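You operate a simulated robot arm through the tools that you are given. There is no shell and no other tool. Be economical: measure what you need, move in short steps, check, and stop when the job is done.

The job below is to be done with a simulated robot arm. You get a single attempt, and the scene is never put back.

TASK
Open the yellow-handled container and lift its basket out on to the bench.
Fine: lid on the black stand; the other container stays shut.
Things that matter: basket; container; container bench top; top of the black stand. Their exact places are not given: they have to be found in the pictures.

The check looks at the end state, three seconds after you hand in, the way a careful person would. Anything else that was tipped, shoved, dropped, spilled or broken makes it a failure. Lids that push on must go on centred and level and be pressed home; caps that screw on are set level and turned clockwise until they are tight.

THE ROBOT
A 7-joint arm with a two-finger parallel gripper on a trunk, on a base that drives. Base frame: it is fixed to the floor where the robot stands at the start and does not move with it; the origin is under the middle of the robot, x ahead of it, y to its left, z up. Readings come in cm, rad, newtons and seconds.
With the tool pointing down near the work surface it reaches from about 48 to 92 cm from the robot's upright axis, wherever it stands. Its first joint turns from -2.007 to 2.007 rad. Places, roughly: container bench top [60, 30, 90]; top of the black stand [60, -30, 90]. Payload 3.91 kg.
The TCP is the grasp point between the finger pads, 3 cm short of the fingertips. In the tool frame z runs along the fingers and y along their closing line. The gripper opens to 11 cm. The fingers are 2 cm wide and 1 cm thick; the gripper's body (4.8 by 11.2 cm) begins 5.5 cm behind the TCP.
Orientation is that of the tool frame in the base frame, as [roll, pitch, yaw] about the fixed x, y, z axes, in that order (R = Rz(yaw) Ry(pitch) Rx(roll)). With the fingers straight down and closing along the base's y, the tool's x points along the base's -x, its y along +y and its z along -z.

THE INTERFACE
- The arm moves only by the tool servo_tool. Its argument "targets" is a list that holds one entry, the list of rows, each a list of 7 numbers: the shift along the tool's x, y, z in units of 200 mm (1.0 is 200 mm), then the turn, a rotation vector about the tool's x, y, z in units of 45 degrees (1.0 is 45 degrees), then the opening in per cent of the stroke, from 0 (shut) to 100 (fully open). In form: [[[tx, ty, tz, ax, ay, az, gripper], ...]]. A call has 1 to 10 rows; each row is the pose to reach, as a shift and turn from the pose commanded when the call began, along the tool's axes at that moment. A call with a number of a shift or a turn outside -1 to 1 is refused whole. Each row takes 0.2 s and may step no farther than 5 cm and 0.15 rad from the row before; otherwise, or with a gripper value out of range, the whole call is refused. A pose out of reach is approached as far as the arm can. The call stops where the force on the tool passes 40 N (or 10 N more than at its start, if that is more) or the arm is blocked; 0.2 s more then pass. Each finger travels about 15.3 cm/s and halts on what it meets, pressing with about 29 N; the grip force reading is that of the motor and also rises with nothing between the fingers. The clock runs only during rows and for 0.2 s after the last one: add rows that repeat a pose to give the fingers time. The reply holds the time, the measured pose of the TCP, the force on the tool along the base axes, the opening and the grip force, in the units named above and with some noise, with the torque about the TCP (base axes, N m) and any sound that the robot's microphone picked up.
- Cameras (640 x 400 px; columns grow to the right, rows downward): "scene" is now at [22.57, 18.88, 141.01]; the picture's right is [-0.15, -0.99, 0.00], its down [-0.60, 0.09, -0.79] and it looks along [0.78, -0.12, -0.61] (base axes); focal length 214 px, centre (320, 200). "wrist" rides on the gripper at [7.2, 1.7, -10.3] in the tool frame; the picture's right is [-0.23, 0.97, 0.00], its down [-0.76, -0.18, -0.62] and it looks along [-0.61, -0.14, 0.78] (tool axes); focal length 222 px, centre (320, 200).
- get_image(camera): a new picture of that camera. It takes no simulated time.
- slide_trunk(by): slides the trunk up (or, below 0, down) by that many cm; the arm and the scene camera ride with it, the base frame stays. It gives what a move gives, with no picture.
- roll_base(legs): drives the robot by 1 to 6 legs, each [ahead, left, turn to the left] in cm, cm and rad, along the robot's own axes; the way and the turn of a leg run together, so that a leg with both is an arc; at most 150 cm and 3.142 rad a leg. The arm and the cameras ride along, it lands a little off, and it stops where it bumps. It gives what a move gives.
- turn_head(pan, tilt): turns the head with the scene camera to pan (to the left, within 1.396 rad either way) and tilt (down, from -0.506 to 1.204), counted from straight ahead of the robot. It gives what a move gives.
- locate(camera, pixels): for up to 12 pixels [column, row] of the newest picture of that camera ("zoom" is the newest enlarged one), the place [x, y, z] in the base frame of the surface seen there, good to about 0.3 cm. It takes no simulated time.
- zoom(camera, box): a new picture of the part [left, top, right, bottom] of that camera's present view, enlarged. It takes no simulated time.
- sign_off(): hands the job in; it is judged then, once.

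Keep the steps short. Do not move on a guess: measure, check each grasp and each placing, and mend mistakes. In all there are 80 turns and 60 pictures (those below and enlarged ones count). Leave the gripper open and the arm clear of the work at the hand-in unless told otherwise, and finish with a single line.

The tools are called after "Emit:" as a command line: name --argument value ..., lists and objects as JSON in quotes. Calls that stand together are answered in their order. servo_tool: Moves the arm, as the interface text tells. Its arguments: {"type":"object","properties":{"targets":{"type":"array","items":{"type":"array","items":{"type":"array","items":{"type":"number"}}}}},"required":["targets"]} The other tools are called the same way: slide_trunk (by) slides the trunk up or down; roll_base (legs) drives the base; turn_head (pan, tilt) turns the head that bears the scene camera; get_image (camera) takes a picture; locate (camera, pixels) gives the place of the surface under pixels of a picture; zoom (camera, box) takes an enlarged picture of a part of a camera's view; sign_off () hands the job in.

At the start:

```text
clock: 0.0
position: [42.29, 35.94, 130.11]
orientation: [3.141, 0.001, 3.141]
contact_force: [-0.7, -0.1, -1.6]
wrist_torque: [0.01, -0.02, -0.01]
opening: 11.0
grasp_force: 0.3
trunk travel left (down, up): [-75.0, 24.0]
robot x, y, heading: [-0.02, 0.13, 0.002]
head pan, tilt: [-0.154, 0.658]
```

scene: 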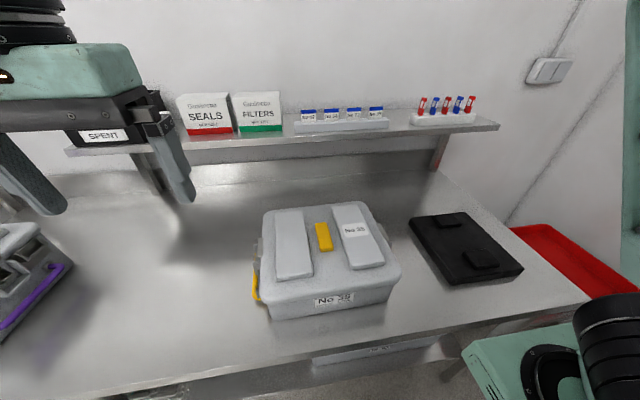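
wrist: 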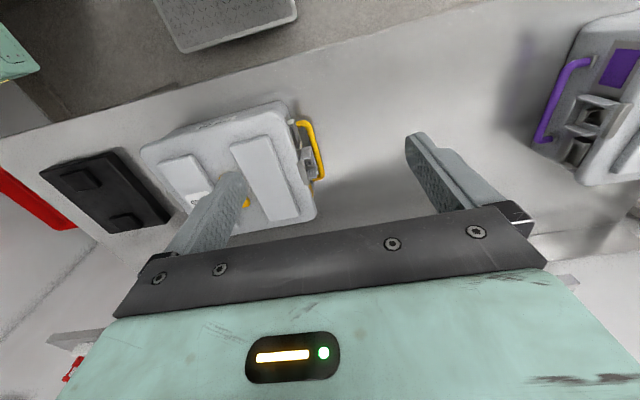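

I see the container with a yellow handle and lid tab in the middle of the scene. I'll zoom in on it and on the wrist view.

Emit:
zoom --camera "scene" --box '[230, 180, 550, 380]'

Emit:
zoom --camera "wrist" --box '[30, 80, 350, 280]'

Emit:
locate --camera "scene" --pixels '[[265, 208], [360, 203], [400, 270], [268, 293], [323, 236], [293, 243], [357, 235], [254, 285], [411, 218], [522, 268], [447, 284], [470, 213]]'

```text
2.00 times, centred on (390, 280) of scene
```

zoom: 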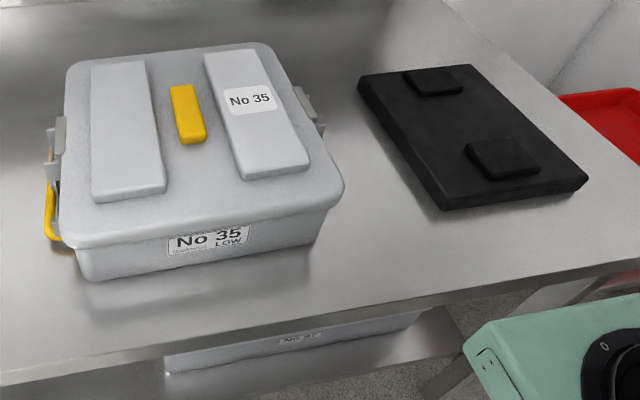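

```text
2.00 times, centred on (190, 180) of wrist
```

zoom: 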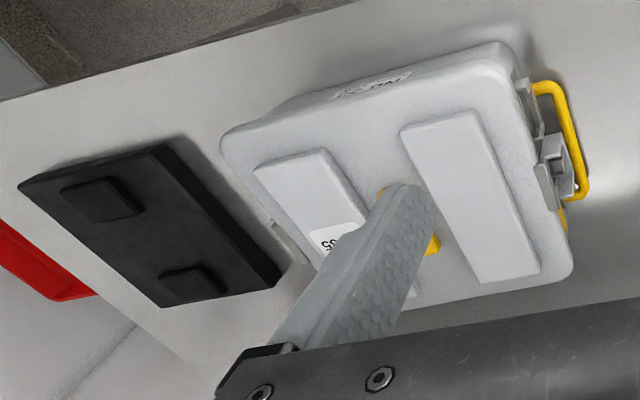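

```text
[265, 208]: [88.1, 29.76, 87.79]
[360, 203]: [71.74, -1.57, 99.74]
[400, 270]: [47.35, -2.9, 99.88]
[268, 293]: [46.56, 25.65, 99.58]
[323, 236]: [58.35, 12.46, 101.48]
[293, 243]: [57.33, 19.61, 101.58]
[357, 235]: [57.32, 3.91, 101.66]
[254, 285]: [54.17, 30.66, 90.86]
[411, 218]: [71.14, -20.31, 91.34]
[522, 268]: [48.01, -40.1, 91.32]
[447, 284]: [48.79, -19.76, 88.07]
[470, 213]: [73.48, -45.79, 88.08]
```

The lid top is at about z 99.7, the bench at 87.8 and the stand at 91.3. There are latches on the ±y sides, so I'll look closer at the left latch with the wrist camera and at the right one with the scene camera.

Emit:
zoom --camera "wrist" --box '[260, 95, 356, 215]'

Emit:
locate --camera "wrist" --pixels '[[303, 122], [322, 160], [318, 178], [310, 165], [300, 165], [295, 125], [142, 150], [278, 102], [316, 215], [245, 160], [235, 148], [320, 140]]'

Emit:
zoom --camera "scene" --box '[340, 190, 420, 290]'

```text
3.33 times, centred on (308, 155) of wrist
```

zoom: 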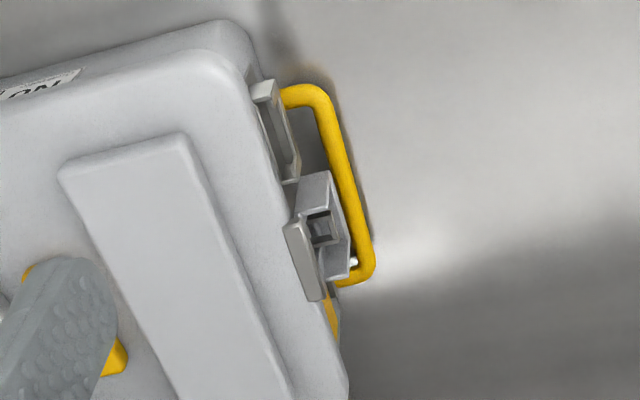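

```text
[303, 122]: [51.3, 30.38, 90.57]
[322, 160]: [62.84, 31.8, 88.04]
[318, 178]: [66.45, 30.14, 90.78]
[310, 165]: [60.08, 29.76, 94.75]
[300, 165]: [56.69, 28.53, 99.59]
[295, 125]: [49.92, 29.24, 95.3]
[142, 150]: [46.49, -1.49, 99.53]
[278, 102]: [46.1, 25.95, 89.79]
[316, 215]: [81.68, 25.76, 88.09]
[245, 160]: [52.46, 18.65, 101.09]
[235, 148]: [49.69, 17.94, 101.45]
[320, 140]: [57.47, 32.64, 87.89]
```

```text
4.00 times, centred on (380, 240) of scene
```

zoom: 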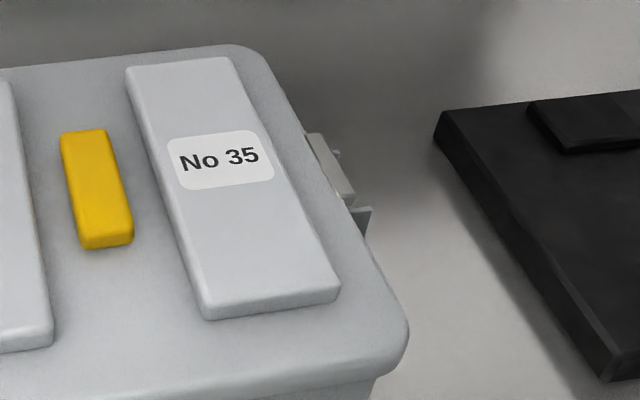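

The left latch has a lever and a hook over the rim, and it needs a closer look. I'll move the gripper left and down, turning it so the wrist camera looks at that side.

Emit:
servo_tool --targets '[[[-0.04, 0.09, 0.15, 0, 0, 0.166, 100], [-0.08, 0.18, 0.3, 0, 0, 0.333, 100], [-0.12, 0.27, 0.45, 0, 0, 0.5, 100], [-0.16, 0.37, 0.6, 0, 0, 0.667, 100], [-0.2, 0.46, 0.75, 0, 0, 0.833, 100], [-0.235, 0.55, 0.9, 0, 0, 1.0, 100]]]'

Emit:
get_image --camera "wrist"

```text
clock: 1.4
position: [46.7, 47.05, 112.33]
orientation: [3.141, -0.001, 2.354]
contact_force: [-0.2, -0.5, 0.4]
wrist_torque: [0.02, -0.01, 0.01]
opening: 11.01
grasp_force: 0.0
trunk travel left (down, up): [-75.0, 24.0]
robot x, y, heading: [0.17, 0.17, 0.004]
head pan, tilt: [-0.154, 0.658]
```

```text
53 pictures are left
```

wrist: 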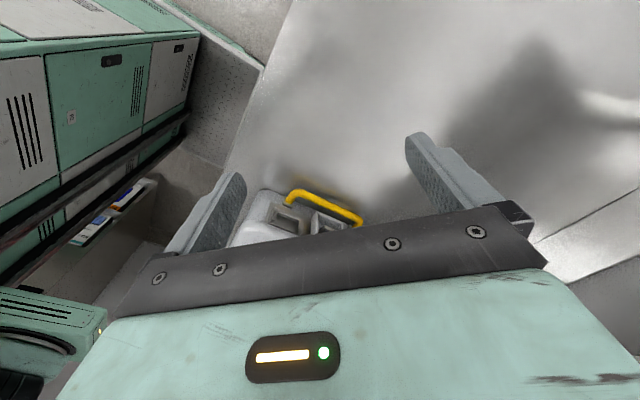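

The picture is mounted upside down, so the gripper bar hides the latch. I'll shift the tool toward the container so the latch moves up in the picture.

Emit:
servo_tool --targets '[[[-0.23, -0.05, -0.05, 0, 0, 0, 100], [-0.46, -0.1, -0.1, 0, 0, 0, 100]]]'

Emit:
get_image --camera "wrist"

```text
clock: 2.0
position: [51.83, 39.24, 114.21]
orientation: [-3.141, 0.001, 2.356]
contact_force: [0.5, 0.5, -0.9]
wrist_torque: [-0.07, -0.03, 0.02]
opening: 11.0
grasp_force: 0.1
trunk travel left (down, up): [-75.0, 24.0]
robot x, y, heading: [0.33, 0.09, 0.001]
head pan, tilt: [-0.154, 0.658]
```

```text
52 pictures are left
```

wrist: 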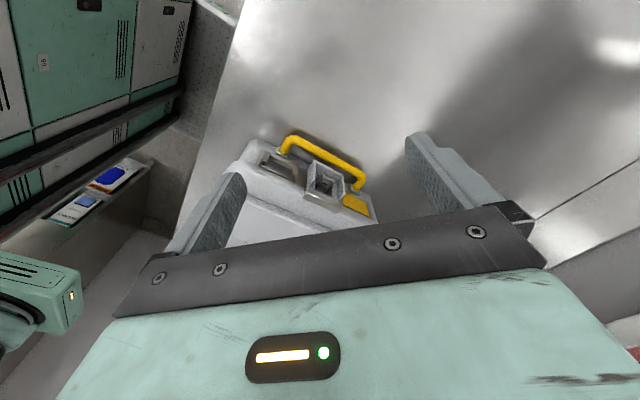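

Now the latch is in view at about (325, 180). I'll zoom in and measure it.

Emit:
zoom --camera "wrist" --box '[230, 120, 390, 240]'

Emit:
locate --camera "zoom" --pixels '[[170, 150], [120, 170], [350, 190], [370, 240], [385, 300], [500, 320], [480, 350], [440, 220], [310, 240], [520, 260], [250, 100], [335, 310]]'

```text
3.33 times, centred on (310, 180) of wrist
```

zoom: 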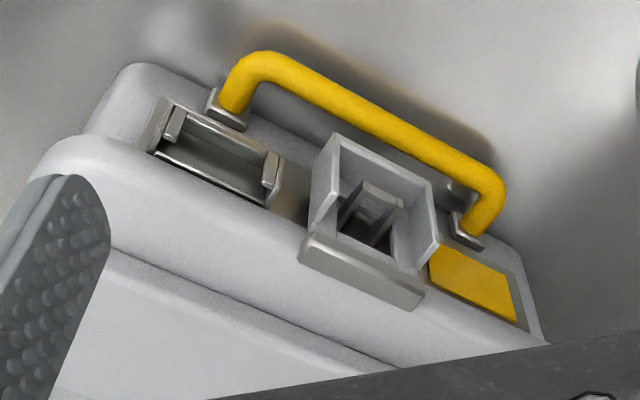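

```text
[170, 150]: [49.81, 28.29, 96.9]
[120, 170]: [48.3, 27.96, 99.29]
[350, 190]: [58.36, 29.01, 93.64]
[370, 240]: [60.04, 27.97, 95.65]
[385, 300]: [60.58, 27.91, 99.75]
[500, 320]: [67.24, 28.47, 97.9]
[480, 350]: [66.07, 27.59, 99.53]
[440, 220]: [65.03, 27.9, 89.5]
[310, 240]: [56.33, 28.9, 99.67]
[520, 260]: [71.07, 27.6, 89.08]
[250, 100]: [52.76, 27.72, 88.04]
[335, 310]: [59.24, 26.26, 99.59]
```

There's an over-centre style latch at x≈56–62 and a slotted bracket at x≈48–55. I need a flatter side view, so I'll tilt the gripper and lower it beside the container.

Emit:
servo_tool --targets '[[[-0.03, 0.05, 0.1, 0, -0.15, 0, 100], [-0.06, 0.1, 0.2, 0, -0.3, 0, 100], [-0.09, 0.14, 0.3, 0, -0.45, 0, 100], [-0.11, 0.16, 0.38, 0, -0.6, 0, 100], [-0.12, 0.177, 0.45, 0, -0.764, 0, 100]]]'

Emit:
get_image --camera "wrist"

```text
clock: 3.2
position: [56.55, 39.79, 105.28]
orientation: [3.14, 0.603, 2.354]
contact_force: [-0.1, 0.0, 0.4]
wrist_torque: [0.0, 0.04, 0.03]
opening: 11.0
grasp_force: 0.0
trunk travel left (down, up): [-75.0, 24.0]
robot x, y, heading: [-0.12, -0.11, -0.002]
head pan, tilt: [-0.154, 0.658]
```

```text
50 pictures are left
```

wrist: 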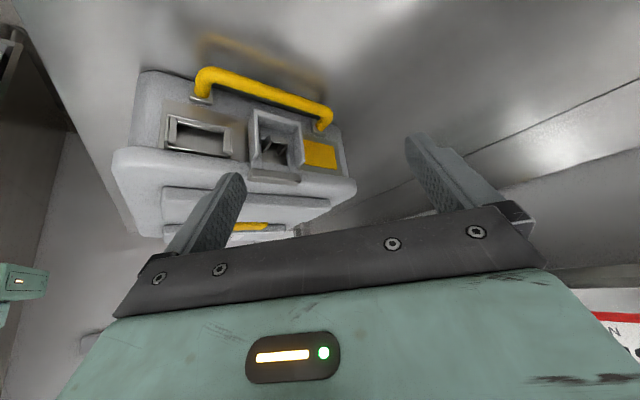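

A good view. I'll zoom in on the latch at about (270, 145) and measure it.

Emit:
zoom --camera "wrist" --box '[150, 60, 350, 185]'

Emit:
locate --camera "zoom" --pixels '[[405, 375], [475, 380], [325, 350], [325, 240], [330, 170], [480, 210], [480, 320], [395, 280], [375, 215], [540, 300], [100, 260], [260, 290]]'

```text
3.20 times, centred on (250, 122) of wrist
```

zoom: 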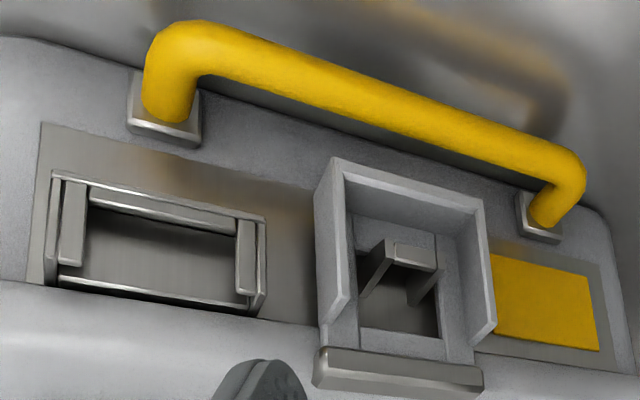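

```text
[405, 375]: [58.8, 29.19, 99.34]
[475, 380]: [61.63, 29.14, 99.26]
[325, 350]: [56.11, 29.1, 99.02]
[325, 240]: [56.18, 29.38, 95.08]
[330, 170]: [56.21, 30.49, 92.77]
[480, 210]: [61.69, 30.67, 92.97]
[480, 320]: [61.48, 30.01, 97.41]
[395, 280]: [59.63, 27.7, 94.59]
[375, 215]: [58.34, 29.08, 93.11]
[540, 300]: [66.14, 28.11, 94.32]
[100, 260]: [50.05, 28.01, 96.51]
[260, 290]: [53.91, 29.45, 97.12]
```

The latch is a flap about 5.6 cm wide (x 56.1–61.7). Its bar sits on the lid edge at z 99.3, and its deep flange is at the bottom at z 92.8 and y 30.6, so it should swing up about the top. I'll turn the gripper so it closes along base x, hold it clear of the flap, and narrow the opening.

Emit:
servo_tool --targets '[[[-0.02, -0.01, 0.036, 0.094, 0, 0.137, 62], [-0.04, -0.018, 0.072, 0.188, 0, 0.275, 62], [-0.06, -0.026, 0.108, 0.282, 0, 0.412, 62], [-0.08, -0.034, 0.144, 0.376, 0, 0.55, 62], [-0.1, -0.042, 0.18, 0.47, 0, 0.687, 62], [-0.114, -0.051, 0.218, 0.565, 0, 0.825, 62]]]'

Emit:
get_image --camera "wrist"

```text
clock: 4.6
position: [58.68, 35.99, 102.83]
orientation: [3.141, 0.6, 1.568]
contact_force: [0.2, 0.4, -0.6]
wrist_torque: [-0.04, -0.05, 0.0]
opening: 6.83
grasp_force: 0.0
trunk travel left (down, up): [-75.0, 24.0]
robot x, y, heading: [-0.14, -0.14, -0.004]
head pan, tilt: [-0.154, 0.658]
```

```text
48 pictures are left
```

wrist: 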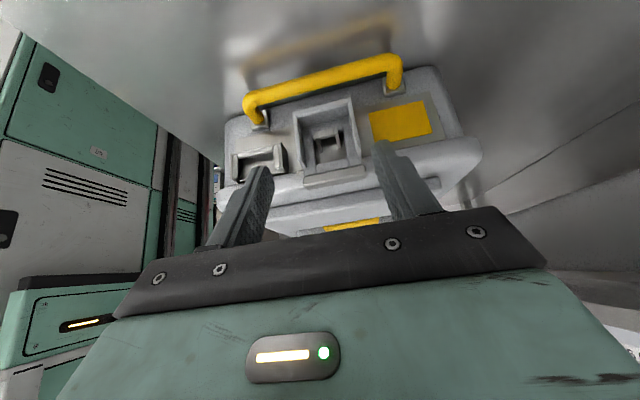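

Emit:
zoom --camera "wrist" --box '[220, 50, 460, 220]'

Emit:
locate --camera "wrist" --pixels '[[295, 117], [301, 145], [353, 103], [358, 135], [324, 105], [285, 148], [285, 165], [307, 183], [365, 175], [340, 138], [255, 160], [330, 165]]'

```text
2.35 times, centred on (340, 135) of wrist
```

zoom: 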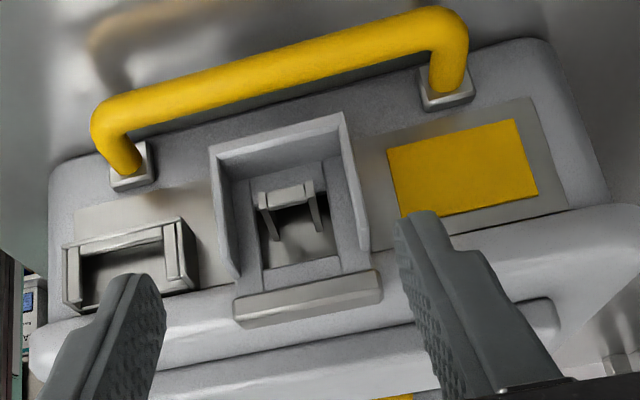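

```text
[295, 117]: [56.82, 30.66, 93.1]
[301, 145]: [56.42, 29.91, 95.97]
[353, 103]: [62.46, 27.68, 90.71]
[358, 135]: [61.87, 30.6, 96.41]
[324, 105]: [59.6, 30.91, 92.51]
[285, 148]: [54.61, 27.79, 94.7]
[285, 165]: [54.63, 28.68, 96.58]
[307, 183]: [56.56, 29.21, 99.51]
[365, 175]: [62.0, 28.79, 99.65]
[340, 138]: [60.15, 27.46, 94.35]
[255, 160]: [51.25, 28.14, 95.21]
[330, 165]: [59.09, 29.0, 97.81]
```

The flap spans x 56.4–62.0 (centre 59.2) with side flanges out to y 30.6. I'll advance along the tool axis so the fingers straddle the side flanges, then close.

Emit:
servo_tool --targets '[[[0, 0.025, 0.12, 0, 0, 0, 62], [0, 0.025, 0.24, 0, 0, 0, 62], [0, 0.025, 0.33, 0, 0, 0, 62], [0, 0.025, 0.405, 0, 0, 0, 62], [0, 0.025, 0.405, 0, 0, 0, 62]]]'

Emit:
get_image --camera "wrist"

```text
clock: 5.8
position: [59.42, 31.44, 96.29]
orientation: [-3.141, 0.6, 1.572]
contact_force: [-0.3, -0.2, -0.8]
wrist_torque: [0.01, 0.01, -0.02]
opening: 6.83
grasp_force: 0.0
trunk travel left (down, up): [-75.0, 24.0]
robot x, y, heading: [-0.04, -0.02, 0.001]
head pan, tilt: [-0.154, 0.658]
```

```text
46 pictures are left
```

wrist: 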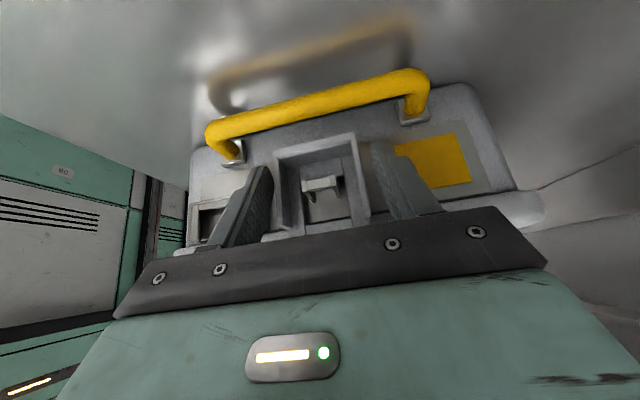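

The fingers straddle the flap with no contact, so I'll close on it.

Emit:
servo_tool --targets '[[[0, 0, 0, 0, 0, 0, 55], [0, 0, 0, 0, 0, 0, 40], [0, 0, 0, 0, 0, 0, 40]]]'

Emit:
get_image --camera "wrist"

```text
clock: 6.6
position: [59.46, 31.51, 96.29]
orientation: [3.141, 0.6, 1.571]
contact_force: [-0.1, 0.1, -0.1]
wrist_torque: [-0.02, 0.01, 0.02]
opening: 4.4
grasp_force: 0.0
trunk travel left (down, up): [-75.0, 24.0]
robot x, y, heading: [-0.33, -0.04, -0.001]
head pan, tilt: [-0.154, 0.658]
```

```text
45 pictures are left
```

wrist: 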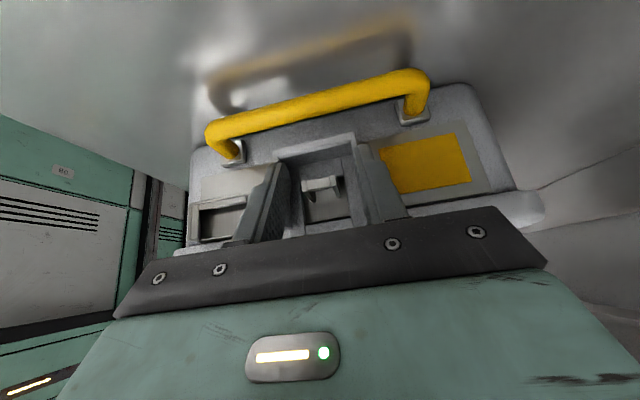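

It closed to 4.4 cm without touching, so the fingers stopped in front of the flanges. I'll reopen, go about 1.3 cm deeper and close again.

Emit:
servo_tool --targets '[[[0, 0, -0.05, 0, 0, 0, 62], [0, 0, 0, 0, 0, 0, 62], [-0.01, -0.005, 0.035, 0, 0, 0, 62], [-0.02, -0.005, 0.065, 0, 0, 0, 62], [-0.02, -0.005, 0.065, 0, 0, 0, 52], [-0.02, -0.005, 0.065, 0, 0, 0, 40], [-0.02, -0.005, 0.065, 0, 0, 0, 40]]]'

Emit:
get_image --camera "wrist"

```text
clock: 8.2
position: [59.16, 30.4, 95.38]
orientation: [-3.141, 0.6, 1.57]
contact_force: [0.6, 1.4, 0.3]
wrist_torque: [0.05, -0.09, 0.52]
opening: 5.53
grasp_force: 29.2
trunk travel left (down, up): [-75.0, 24.0]
robot x, y, heading: [-0.35, -0.43, 0.002]
head pan, tilt: [-0.154, 0.658]
```

```text
44 pictures are left
```

wrist: 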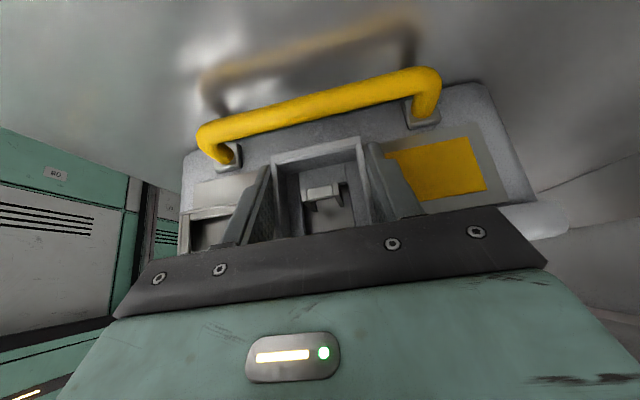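

I now have a solid grip on the flap: opening 5.53 cm at 29 N. I'll swing its lower end outward and up in an arc about the top bar, a little at a time, watching the force.

Emit:
servo_tool --targets '[[[0.0112, 0, -0.0208, 0, 0.153, 0, 38], [0.0198, 0, -0.0428, 0, 0.306, 0, 38], [0.0257, 0, -0.0657, 0, 0.458, 0, 38], [0.0287, 0, -0.089, 0, 0.611, 0, 38]]]'

Emit:
get_image --camera "wrist"

```text
clock: 9.2
position: [59.1, 31.85, 96.51]
orientation: [3.14, 0.12, 1.57]
contact_force: [-1.5, -8.3, 22.4]
wrist_torque: [-0.55, 0.02, 0.21]
opening: 5.55
grasp_force: 29.0
trunk travel left (down, up): [-75.0, 24.0]
robot x, y, heading: [0.27, 0.46, 0.001]
head pan, tilt: [-0.154, 0.658]
```

```text
43 pictures are left
```

wrist: 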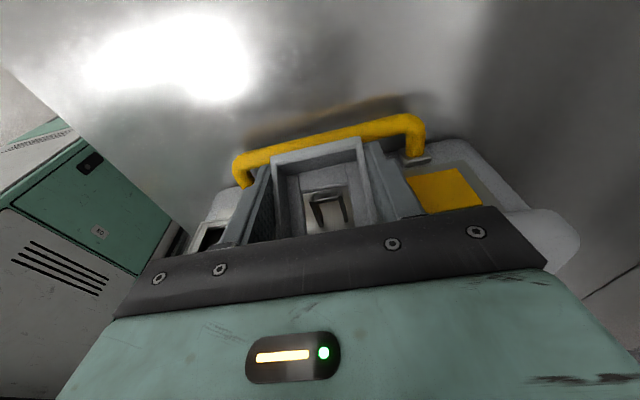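

Emit:
zoom --camera "wrist" --box '[210, 100, 450, 250]'

Emit:
locate --camera "wrist" --pixels '[[272, 156], [318, 148], [358, 138], [278, 180], [365, 165], [320, 185], [327, 230], [300, 235], [210, 235]]'

```text
2.67 times, centred on (330, 175) of wrist
```

zoom: 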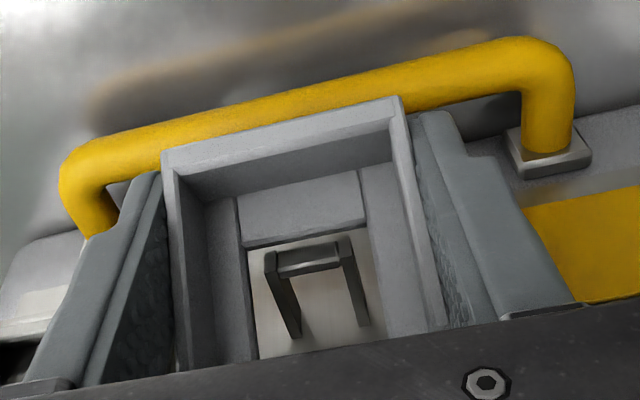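

```text
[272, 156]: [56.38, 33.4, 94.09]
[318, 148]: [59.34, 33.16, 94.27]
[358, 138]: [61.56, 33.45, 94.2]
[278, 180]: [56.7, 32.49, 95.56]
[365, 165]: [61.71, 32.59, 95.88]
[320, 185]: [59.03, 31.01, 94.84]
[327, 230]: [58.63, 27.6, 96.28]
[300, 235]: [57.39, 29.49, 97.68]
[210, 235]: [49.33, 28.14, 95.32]
```

The flap has swung out about 0.48 rad. The force on the tool points toward the hinge, so I'll carry on in the arc with a slightly shorter radius.

Emit:
servo_tool --targets '[[[0.0112, 0, -0.0321, 0, 0.185, 0, 38], [0.0224, 0, -0.0566, 0, 0.373, 0, 38], [0.0304, 0, -0.0823, 0, 0.56, 0, 38], [0.0337, 0, -0.109, 0, 0.745, 0, 38]]]'

Emit:
zoom --camera "wrist" --box '[200, 80, 460, 250]'

```text
clock: 10.2
position: [59.11, 32.82, 98.59]
orientation: [3.141, -0.465, 1.57]
contact_force: [-0.2, -1.3, 8.9]
wrist_torque: [-0.34, 0.01, -0.01]
opening: 5.52
grasp_force: 28.8
trunk travel left (down, up): [-75.0, 24.0]
robot x, y, heading: [-0.28, -0.13, 0.002]
head pan, tilt: [-0.154, 0.658]
```

```text
2.35 times, centred on (330, 165) of wrist
```

zoom: 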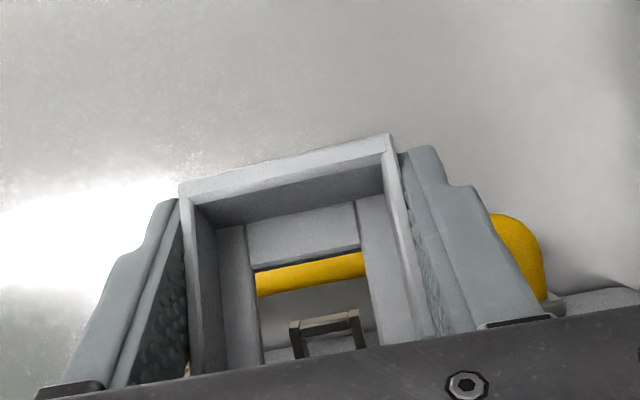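

The flap is about 60° up. I'll continue the swing past horizontal.

Emit:
servo_tool --targets '[[[0.0119, 0, -0.0197, 0, 0.166, 0, 38], [0.021, 0, -0.0408, 0, 0.331, 0, 38], [0.0275, 0, -0.0628, 0, 0.497, 0, 38], [0.0305, 0, -0.082, 0, 0.637, 0, 38]]]'

Emit:
get_image --camera "wrist"

Emit:
zoom --camera "scene" --box '[160, 140, 420, 320]'

```text
clock: 11.1
position: [59.09, 32.86, 100.4]
orientation: [3.131, -0.883, 1.582]
contact_force: [-2.7, -3.3, 14.2]
wrist_torque: [-1.16, -0.24, -0.42]
opening: 5.55
grasp_force: 29.4
trunk travel left (down, up): [-75.0, 24.0]
robot x, y, heading: [0.47, 0.07, 0.0]
head pan, tilt: [-0.154, 0.658]
stopped in row 4: the force on the tool passed its limit (the readings are from after the stop); the commanded pose is now the measured one
```

```text
40 pictures are left
```

wrist: 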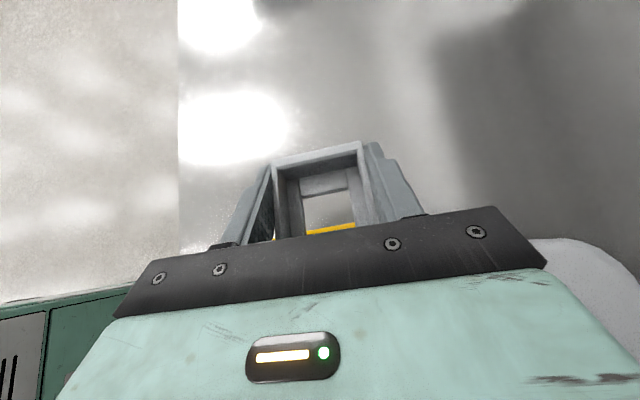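

```text
2.22 times, centred on (290, 230) of scene
```

zoom: 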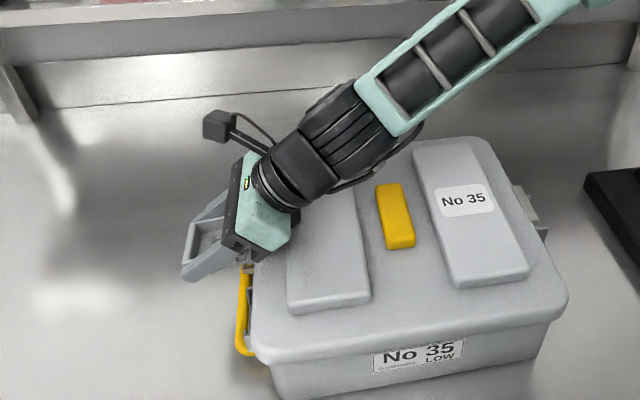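

It stopped at the limit, with the flap roughly horizontal. I'll open to release it, then rise straight up and check that the flap stays.

Emit:
servo_tool --targets '[[[0, 0, 0, 0, 0, 0, 58], [0, 0, 0, 0, 0, 0, 63], [0.077, 0, -0.064, 0, 0, 0, 63], [0.154, 0, -0.127, 0, 0, 0, 63], [0.309, 0, -0.254, 0, 0, 0, 63], [0.463, 0, -0.381, 0, 0, 0, 63]]]'

Emit:
zoom --camera "scene" --box '[160, 140, 420, 320]'

```text
clock: 12.5
position: [59.38, 33.08, 112.33]
orientation: [3.135, -0.882, 1.574]
contact_force: [0.5, 1.2, -1.0]
wrist_torque: [0.01, 0.03, 0.03]
opening: 6.93
grasp_force: 0.2
trunk travel left (down, up): [-75.0, 24.0]
robot x, y, heading: [-0.16, -0.14, -0.001]
head pan, tilt: [-0.154, 0.658]
```

```text
2.22 times, centred on (290, 230) of scene
```

zoom: 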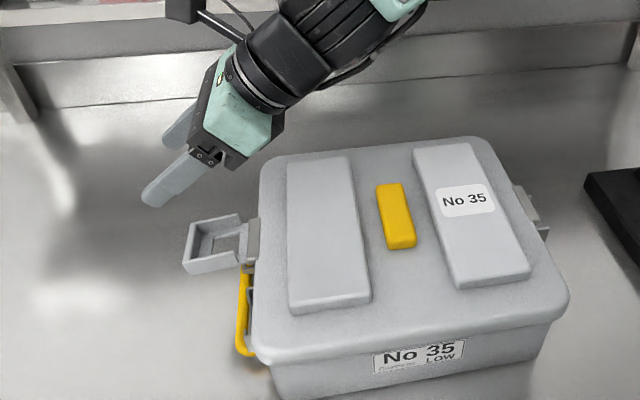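

The left flap stays up. The right one comes next, so I'll bring the tool back toward vertical, above the lid.

Emit:
servo_tool --targets '[[[-0.043, -0.033, -0.105, 0, -0.167, 0, 63], [-0.086, -0.067, -0.21, 0, -0.333, 0, 63], [-0.13, -0.1, -0.315, 0, -0.5, 0, 63], [-0.172, -0.133, -0.42, 0, -0.667, 0, 63], [-0.215, -0.167, -0.525, 0, -0.833, 0, 63], [-0.258, -0.2, -0.63, 0, -1.0, 0, 63]]]'

Emit:
get_image --camera "scene"

```text
clock: 13.9
position: [55.16, 19.84, 116.33]
orientation: [3.136, -0.095, 1.572]
contact_force: [-0.1, 0.6, 0.5]
wrist_torque: [0.0, 0.01, 0.0]
opening: 6.93
grasp_force: 0.1
trunk travel left (down, up): [-75.0, 24.0]
robot x, y, heading: [0.34, 0.01, 0.002]
head pan, tilt: [-0.154, 0.658]
```

```text
37 pictures are left
```

scene: 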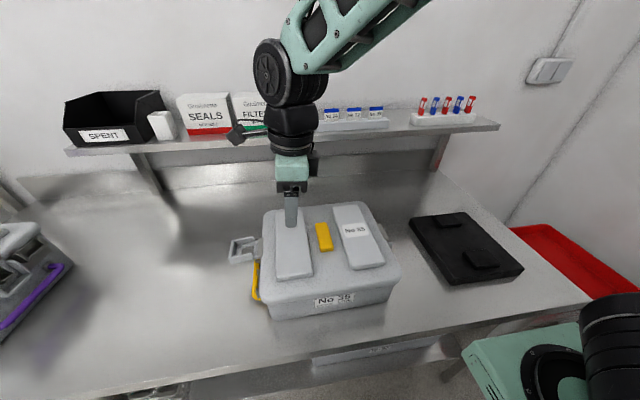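

Now I'll turn the tool about the vertical in 45° steps while moving right. This is the first step.

Emit:
servo_tool --targets '[[[-0.05, 0, 0, 0, -0.02, -0.167, 63], [-0.1, 0, 0, 0, -0.04, -0.333, 63], [-0.15, 0, 0, 0, -0.06, -0.5, 63], [-0.2, 0, 0, 0, -0.08, -0.667, 63], [-0.25, 0, 0, 0, -0.1, -0.833, 63], [-0.3, 0, 0, 0, -0.12, -1.0, 63]]]'

Emit:
servo_tool --targets '[[[-0.05, -0.05, 0, 0, 0, -0.167, 63], [-0.1, -0.1, 0, 0, 0, -0.333, 63], [-0.15, -0.15, 0, 0, 0, -0.5, 63], [-0.2, -0.2, 0, 0, 0, -0.667, 63], [-0.25, -0.25, 0, 0, 0, -0.833, 63], [-0.25, -0.25, 0, 0, 0, -1.0, 63]]]'

```text
clock: 15.3
position: [54.99, 14.06, 115.62]
orientation: [3.105, 0.019, 2.36]
contact_force: [0.6, -0.2, 0.4]
wrist_torque: [-0.01, 0.0, 0.04]
opening: 6.94
grasp_force: 0.0
trunk travel left (down, up): [-75.0, 24.0]
robot x, y, heading: [0.08, 0.47, 0.002]
head pan, tilt: [-0.154, 0.658]
```

```text
clock: 16.7
position: [55.2, 6.82, 115.47]
orientation: [3.129, 0.041, -3.139]
contact_force: [-0.6, -0.1, 0.4]
wrist_torque: [-0.02, 0.0, 0.0]
opening: 6.94
grasp_force: 0.1
trunk travel left (down, up): [-75.0, 24.0]
robot x, y, heading: [-0.07, -0.13, 0.005]
head pan, tilt: [-0.154, 0.658]
```

Halfway round. Two more 45° steps, moving on to the right side.

Emit:
servo_tool --targets '[[[0, -0.083, 0, 0, 0, -0.167, 63], [0, -0.167, 0, 0, 0, -0.333, 63], [0, -0.25, 0, 0, 0, -0.5, 63], [0, -0.333, 0, 0, 0, -0.667, 63], [0, -0.417, 0, 0, 0, -0.833, 63], [0, -0.5, 0, 0, 0, -1.0, 63]]]'

Emit:
servo_tool --targets '[[[0.047, -0.047, 0, 0, 0, -0.167, 63], [0.094, -0.094, 0, 0, 0, -0.333, 63], [0.141, -0.141, 0, 0, 0, -0.5, 63], [0.188, -0.188, 0, 0, 0, -0.667, 63], [0.235, -0.235, 0, 0, 0, -0.833, 63], [0.283, -0.283, 0, 0, 0, -1.0, 63]]]'

Emit:
get_image --camera "wrist"

```text
clock: 18.1
position: [55.13, -3.2, 115.41]
orientation: [-3.123, 0.036, -2.353]
contact_force: [-0.4, 0.1, -0.5]
wrist_torque: [-0.02, -0.01, 0.02]
opening: 6.96
grasp_force: 0.0
trunk travel left (down, up): [-75.0, 24.0]
robot x, y, heading: [0.07, 0.13, -0.004]
head pan, tilt: [-0.154, 0.658]
```

```text
clock: 19.5
position: [55.09, -11.15, 115.36]
orientation: [-3.103, 0.012, -1.569]
contact_force: [0.7, -0.4, -0.2]
wrist_torque: [0.03, -0.01, -0.02]
opening: 6.97
grasp_force: 0.1
trunk travel left (down, up): [-75.0, 24.0]
robot x, y, heading: [0.24, -0.01, 0.002]
head pan, tilt: [-0.154, 0.658]
```

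```text
36 pictures are left
```

wrist: 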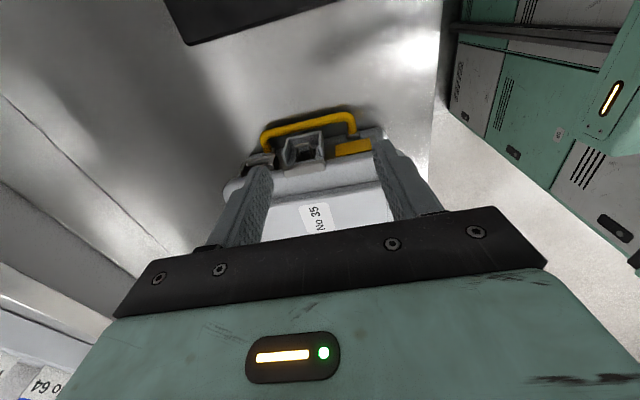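

The right side mirrors the left. I'll tilt and descend to the same standoff as before, then measure the flap.

Emit:
servo_tool --targets '[[[0, -0.033, 0.1, -0.008, -0.127, 0, 63], [0, -0.067, 0.2, -0.016, -0.255, 0, 63], [0, -0.1, 0.3, -0.024, -0.382, 0, 63], [0, -0.133, 0.4, -0.032, -0.51, 0, 63], [0, -0.167, 0.5, -0.04, -0.637, 0, 63], [0, -0.2, 0.6, -0.049, -0.764, 0, 63]]]'

Emit:
get_image --camera "wrist"

```text
clock: 20.9
position: [59.54, -10.79, 103.59]
orientation: [-3.135, 0.613, -1.555]
contact_force: [-0.6, -0.6, -0.3]
wrist_torque: [0.0, 0.02, 0.04]
opening: 6.92
grasp_force: 0.0
trunk travel left (down, up): [-75.0, 24.0]
robot x, y, heading: [-0.28, 0.33, -0.001]
head pan, tilt: [-0.154, 0.658]
```

```text
35 pictures are left
```

wrist: 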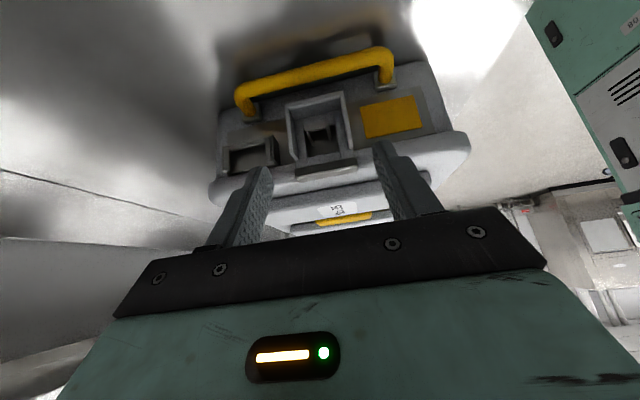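

Emit:
locate --camera "wrist" --pixels '[[286, 110], [291, 135], [342, 98], [349, 130], [315, 99], [298, 177], [355, 165], [277, 150], [330, 133], [322, 158]]'

```text
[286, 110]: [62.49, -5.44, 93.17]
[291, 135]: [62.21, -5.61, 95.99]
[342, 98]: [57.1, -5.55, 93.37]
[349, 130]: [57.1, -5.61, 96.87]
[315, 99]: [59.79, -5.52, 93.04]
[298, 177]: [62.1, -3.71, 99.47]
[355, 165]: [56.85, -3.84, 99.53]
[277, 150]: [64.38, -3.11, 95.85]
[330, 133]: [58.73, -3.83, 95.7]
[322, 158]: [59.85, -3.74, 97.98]
```

The flap centre is x 59.65, with its face at y −5.5. The mirrored grasp point is TCP (59.6, −5.3, 95.4). I'll advance there along the tool axis and close.

Emit:
servo_tool --targets '[[[0, -0.005, 0.12, 0, 0, 0, 63], [0, -0.005, 0.24, 0, 0, 0, 63], [0, -0.005, 0.36, 0, 0, 0, 63], [0.01, -0.005, 0.43, 0, 0, 0, 63], [0.01, -0.005, 0.49, 0, 0, 0, 63], [0.01, -0.005, 0.49, 0, 0, 0, 52], [0.01, -0.005, 0.49, 0, 0, 0, 38], [0.01, -0.005, 0.49, 0, 0, 0, 38]]]'

Emit:
get_image --camera "wrist"

```text
clock: 22.7
position: [59.61, -5.63, 95.2]
orientation: [-3.137, 0.611, -1.559]
contact_force: [8.1, 0.7, 0.2]
wrist_torque: [0.02, -0.45, -0.41]
opening: 5.54
grasp_force: 28.4
trunk travel left (down, up): [-75.0, 24.0]
robot x, y, heading: [-0.23, 0.04, 0.003]
head pan, tilt: [-0.154, 0.658]
```

```text
34 pictures are left
```

wrist: 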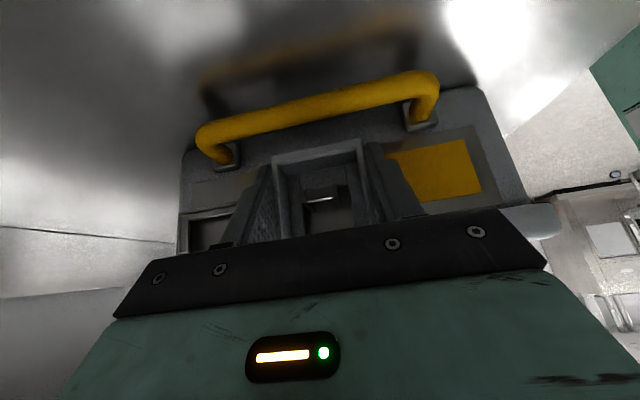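

Gripped at 5.54 cm and 28 N. I'll use the same outward and upward swing.

Emit:
servo_tool --targets '[[[0.0101, 0, -0.023, 0, 0.153, 0, 38], [0.0171, 0, -0.0462, 0, 0.306, 0, 38], [0.0213, 0, -0.0699, 0, 0.458, 0, 38], [0.0228, 0, -0.0947, 0, 0.611, 0, 38]]]'

Emit:
get_image --camera "wrist"

```text
clock: 23.7
position: [59.56, -6.82, 96.61]
orientation: [-3.139, 0.13, -1.556]
contact_force: [0.3, -3.0, 5.6]
wrist_torque: [0.27, -0.27, 0.34]
opening: 5.54
grasp_force: 28.9
trunk travel left (down, up): [-75.0, 24.0]
robot x, y, heading: [-0.17, -0.02, -0.004]
head pan, tilt: [-0.154, 0.658]
```

```text
33 pictures are left
```

wrist: 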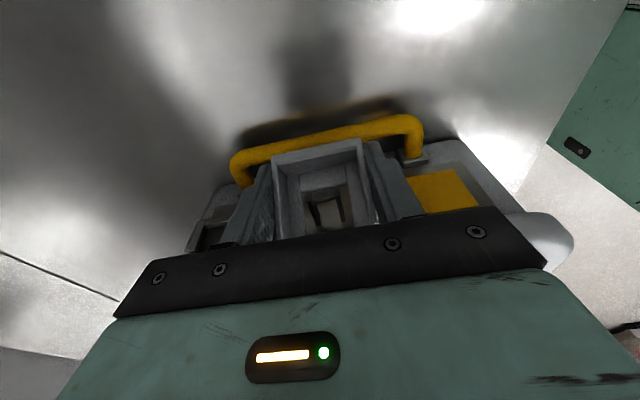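

Forces are small and the flap is following. I'll continue.

Emit:
servo_tool --targets '[[[0.0135, 0, -0.0275, 0, 0.185, 0, 38], [0.0255, 0, -0.0525, 0, 0.373, 0, 38], [0.0335, 0, -0.0785, 0, 0.56, 0, 38], [0.0375, 0, -0.106, 0, 0.745, 0, 38]]]'

Emit:
servo_tool --targets '[[[0.0119, 0, -0.0197, 0, 0.166, 0, 38], [0.021, 0, -0.0408, 0, 0.331, 0, 38], [0.0275, 0, -0.0628, 0, 0.497, 0, 38]]]'

Emit:
zoom --camera "scene" --box '[240, 140, 500, 320]'

```text
clock: 24.7
position: [59.6, -7.87, 98.72]
orientation: [-3.136, -0.455, -1.558]
contact_force: [-1.1, 5.0, 7.0]
wrist_torque: [0.31, 0.08, 0.16]
opening: 5.58
grasp_force: 29.6
trunk travel left (down, up): [-75.0, 24.0]
robot x, y, heading: [0.11, -0.09, 0.003]
head pan, tilt: [-0.154, 0.658]
```

```text
clock: 25.5
position: [59.79, -7.84, 100.23]
orientation: [-3.132, -0.846, -1.563]
contact_force: [-4.1, 8.8, 20.9]
wrist_torque: [2.2, 0.49, 0.16]
opening: 5.54
grasp_force: 29.0
trunk travel left (down, up): [-75.0, 24.0]
robot x, y, heading: [-0.11, -0.01, -0.005]
head pan, tilt: [-0.154, 0.658]
```

```text
2.22 times, centred on (370, 230) of scene
```

zoom: 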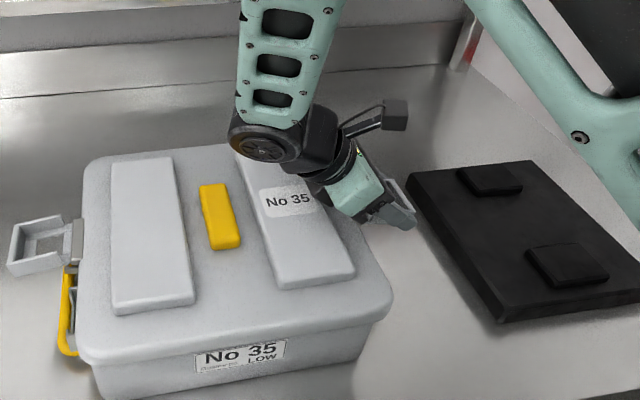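

The right flap is up too. I'll release it and rise straight up.

Emit:
servo_tool --targets '[[[0, 0, 0, 0, 0, 0, 58], [0, 0, 0, 0, 0, 0, 63], [0.075, 0, -0.066, 0, 0, 0, 63], [0.15, 0, -0.132, 0, 0, 0, 63], [0.3, 0, -0.265, 0, 0, 0, 63], [0.45, 0, -0.398, 0, 0, 0, 63]]]'

Emit:
zoom --camera "scene" --box '[220, 160, 540, 340]'

Emit:
locate --camera "zoom" --pixels '[[188, 140], [221, 140], [195, 165], [205, 180], [228, 178], [210, 150], [285, 275], [160, 200], [400, 165], [460, 255], [560, 205], [490, 125]]'

```text
clock: 26.9
position: [59.67, -7.81, 112.05]
orientation: [-3.138, -0.844, -1.562]
contact_force: [0.3, 0.0, 0.5]
wrist_torque: [-0.03, 0.01, -0.02]
opening: 6.94
grasp_force: 0.0
trunk travel left (down, up): [-75.0, 24.0]
robot x, y, heading: [-0.03, -0.16, 0.004]
head pan, tilt: [-0.154, 0.658]
```

```text
2.00 times, centred on (380, 250) of scene
```

zoom: 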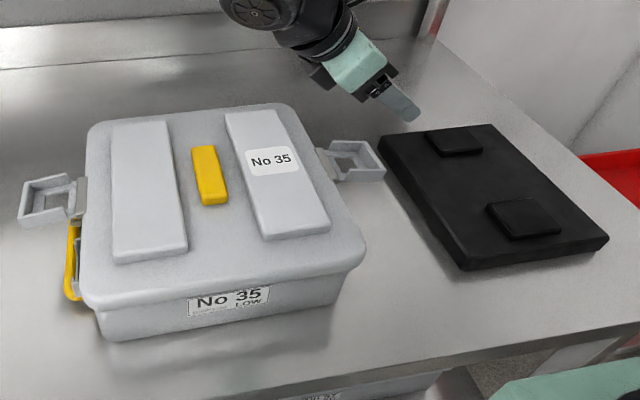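

```text
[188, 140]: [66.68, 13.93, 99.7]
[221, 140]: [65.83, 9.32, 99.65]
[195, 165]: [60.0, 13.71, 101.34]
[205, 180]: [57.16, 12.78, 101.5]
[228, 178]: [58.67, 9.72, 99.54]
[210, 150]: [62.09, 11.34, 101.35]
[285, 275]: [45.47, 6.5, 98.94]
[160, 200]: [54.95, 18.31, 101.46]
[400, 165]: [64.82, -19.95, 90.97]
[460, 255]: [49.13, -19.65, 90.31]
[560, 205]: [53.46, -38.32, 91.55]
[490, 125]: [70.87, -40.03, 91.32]
```

Both latches are open. The yellow lid grip is about 8.5 × 2.7 cm, 1.8 cm tall, and centred near (59.5, 12.5). I'll zoom on the grip and the stand to measure the edges accurately.

Emit:
zoom --camera "scene" --box '[285, 200, 365, 270]'

Emit:
locate --camera "zoom" --pixels '[[225, 192], [320, 180], [250, 395], [350, 390], [340, 398], [185, 200], [400, 200], [340, 250]]'

Emit:
zoom --camera "scene" --box '[400, 200, 540, 295]'

Emit:
locate --camera "zoom" --pixels '[[55, 85], [300, 55], [545, 290], [240, 345], [170, 75], [320, 105], [200, 100], [430, 270], [300, 230], [280, 200], [350, 290], [230, 375]]'

```text
5.71 times, centred on (325, 235) of scene
```

zoom: 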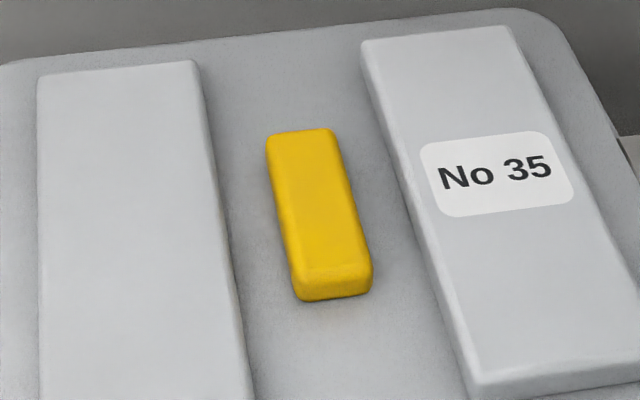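

```text
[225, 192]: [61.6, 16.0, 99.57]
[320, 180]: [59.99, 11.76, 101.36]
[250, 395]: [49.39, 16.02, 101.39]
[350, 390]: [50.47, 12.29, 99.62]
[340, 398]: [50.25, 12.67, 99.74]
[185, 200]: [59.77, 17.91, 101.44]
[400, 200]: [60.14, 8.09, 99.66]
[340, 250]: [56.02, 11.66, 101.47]
```

```text
4.21 times, centred on (470, 248) of scene
```

zoom: 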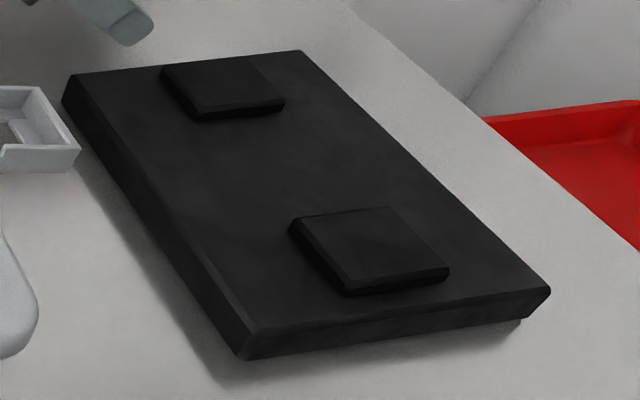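

```text
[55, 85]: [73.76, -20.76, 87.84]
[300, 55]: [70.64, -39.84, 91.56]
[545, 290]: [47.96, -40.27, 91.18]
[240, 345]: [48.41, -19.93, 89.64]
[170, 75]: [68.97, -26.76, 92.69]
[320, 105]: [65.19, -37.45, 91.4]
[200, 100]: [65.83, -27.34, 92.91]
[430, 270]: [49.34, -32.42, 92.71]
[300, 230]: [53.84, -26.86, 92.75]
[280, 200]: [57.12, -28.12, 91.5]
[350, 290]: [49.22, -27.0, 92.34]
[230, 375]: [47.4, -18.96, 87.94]
```

The stand top spans x 48–71 and y −20 to −40, centred at (59.7, −30), with pads at z 92.8. The grip spans x ≈55–63.3, centred at y 12.5, so I'll grasp it end to end, closing along x. First I go above it and straighten the tool.

Emit:
servo_tool --targets '[[[-0.0875, 0, -0.15, 0, -0.167, 0, 80], [-0.175, 0, -0.3, 0, -0.333, 0, 100], [-0.262, 0, -0.445, 0, -0.5, 0, 100], [-0.35, 0.01, -0.593, 0, -0.667, 0, 100], [-0.437, 0.02, -0.742, 0, -0.833, 0, 100], [-0.525, 0.02, -0.89, 0, -1.0, 0, 100]]]'

Emit:
get_image --camera "wrist"

```text
clock: 28.3
position: [58.96, 12.39, 116.11]
orientation: [-3.137, -0.055, -1.558]
contact_force: [-1.1, -0.2, 0.1]
wrist_torque: [0.0, 0.0, 0.0]
opening: 11.02
grasp_force: 0.0
trunk travel left (down, up): [-75.0, 24.0]
robot x, y, heading: [0.2, 0.04, 0.001]
head pan, tilt: [-0.154, 0.658]
```

```text
28 pictures are left
```

wrist: 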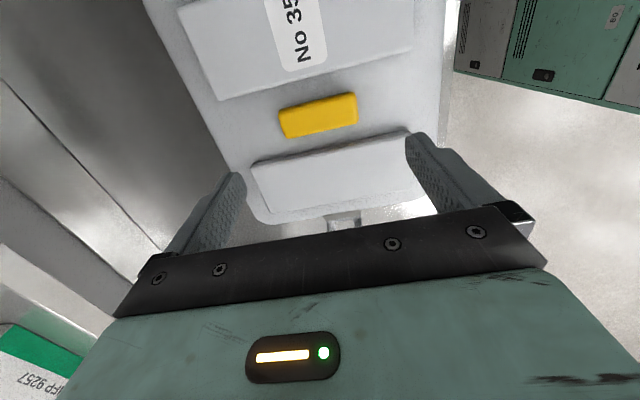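

Emit:
locate --camera "wrist" --pixels '[[281, 108], [285, 135], [358, 118], [355, 95], [320, 114], [318, 130], [165, 8], [255, 165], [410, 135], [262, 215]]'

```text
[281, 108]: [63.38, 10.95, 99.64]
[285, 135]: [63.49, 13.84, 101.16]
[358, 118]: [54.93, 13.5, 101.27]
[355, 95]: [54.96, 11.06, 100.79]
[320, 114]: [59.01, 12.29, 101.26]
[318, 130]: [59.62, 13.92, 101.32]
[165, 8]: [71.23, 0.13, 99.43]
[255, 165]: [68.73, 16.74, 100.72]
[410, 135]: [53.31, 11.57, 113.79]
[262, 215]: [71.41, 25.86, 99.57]
```

The grip is at x 54.9–63.4 and y 11–13.9, centre (59.2, 12.5). I'll straighten, descend to TCP z 103 and close on its ends.

Emit:
servo_tool --targets '[[[0, -0.01, 0.15, 0, -0.035, 0.008, 100], [-0.005, -0.01, 0.3, 0, -0.07, 0.016, 100], [-0.005, -0.01, 0.45, 0, -0.07, 0.016, 100], [-0.005, -0.01, 0.6, 0, -0.07, 0.016, 100], [-0.005, -0.01, 0.65, 0, -0.07, 0.016, 100], [-0.005, -0.01, 0.65, 0, -0.07, 0.016, 100]]]'

Emit:
zoom --camera "scene" --box '[240, 160, 420, 290]'

```text
clock: 29.7
position: [59.33, 11.59, 103.1]
orientation: [-3.138, -0.004, -1.572]
contact_force: [1.1, 0.5, -0.5]
wrist_torque: [0.0, -0.01, -0.03]
opening: 11.0
grasp_force: 0.1
trunk travel left (down, up): [-75.0, 24.0]
robot x, y, heading: [0.41, 0.09, 0.003]
head pan, tilt: [-0.154, 0.658]
```

```text
3.08 times, centred on (330, 225) of scene
```

zoom: 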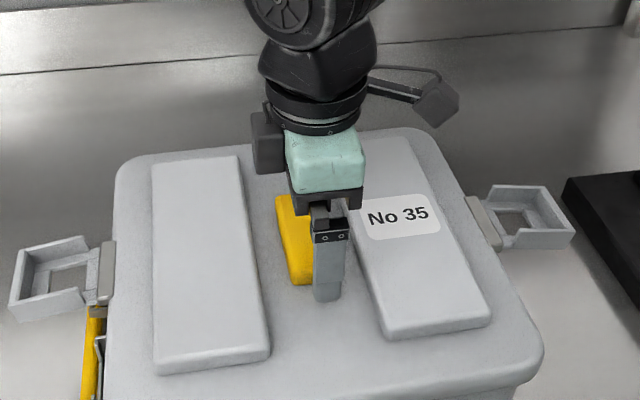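

The descent drifted to y 11.6, so I'll shift +0.9 cm in y and then close.

Emit:
servo_tool --targets '[[[-0.045, 0.005, 0, 0, 0, 0, 100], [-0.045, 0.005, 0, 0, 0, 0, 100], [-0.045, 0.005, 0, 0, 0, 0, 80], [-0.045, 0.005, 0, 0, 0, 0, 65], [-0.045, 0.005, 0, 0, 0, 0, 65]]]'

Emit:
zoom --camera "scene" --box '[240, 160, 420, 290]'

```text
clock: 30.9
position: [59.23, 12.57, 103.16]
orientation: [-3.135, -0.002, -1.572]
contact_force: [10.6, -0.4, 2.9]
wrist_torque: [0.03, -0.96, 0.0]
opening: 9.0
grasp_force: 28.8
trunk travel left (down, up): [-75.0, 24.0]
robot x, y, heading: [-0.39, 0.08, 0.001]
head pan, tilt: [-0.154, 0.658]
```

```text
3.08 times, centred on (330, 225) of scene
```

zoom: 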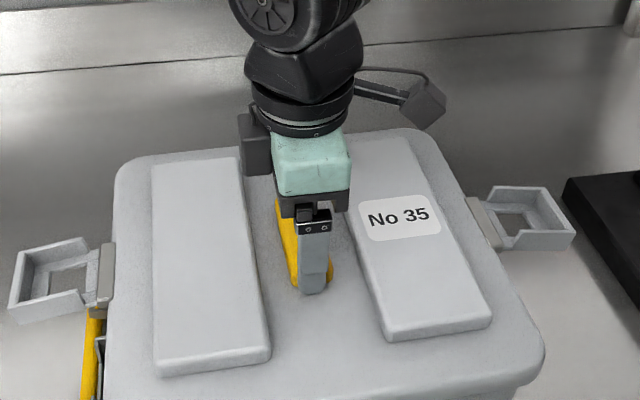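

Gripped at 9.0 cm and 29 N. I'll lift slowly by 6 cm, checking forces.

Emit:
servo_tool --targets '[[[0, 0, -0.03, 0, 0, 0, 62], [0, 0, -0.06, 0, 0, 0, 62], [0, 0, -0.1, 0, 0, 0, 62], [0, 0, -0.15, 0, 0, 0, 62], [0, 0, -0.22, 0, 0, 0, 62], [0, 0, -0.3, 0, 0, 0, 62]]]'

Emit:
get_image --camera "scene"

```text
clock: 32.3
position: [59.02, 12.81, 108.98]
orientation: [-3.138, -0.003, -1.571]
contact_force: [0.1, -0.3, -7.0]
wrist_torque: [0.02, 0.0, -0.03]
opening: 8.98
grasp_force: 28.9
trunk travel left (down, up): [-75.0, 24.0]
robot x, y, heading: [0.36, -0.1, 0.001]
head pan, tilt: [-0.154, 0.658]
```

```text
25 pictures are left
```

scene: 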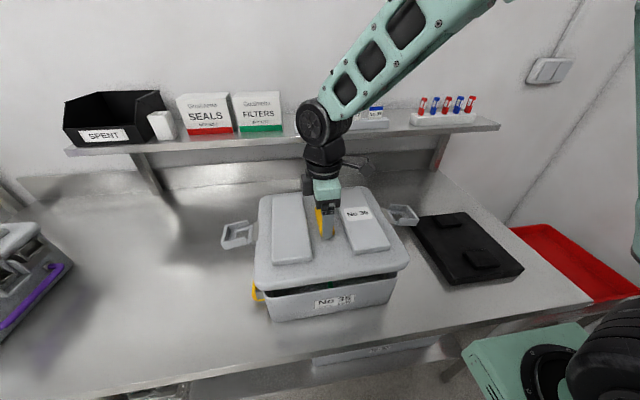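

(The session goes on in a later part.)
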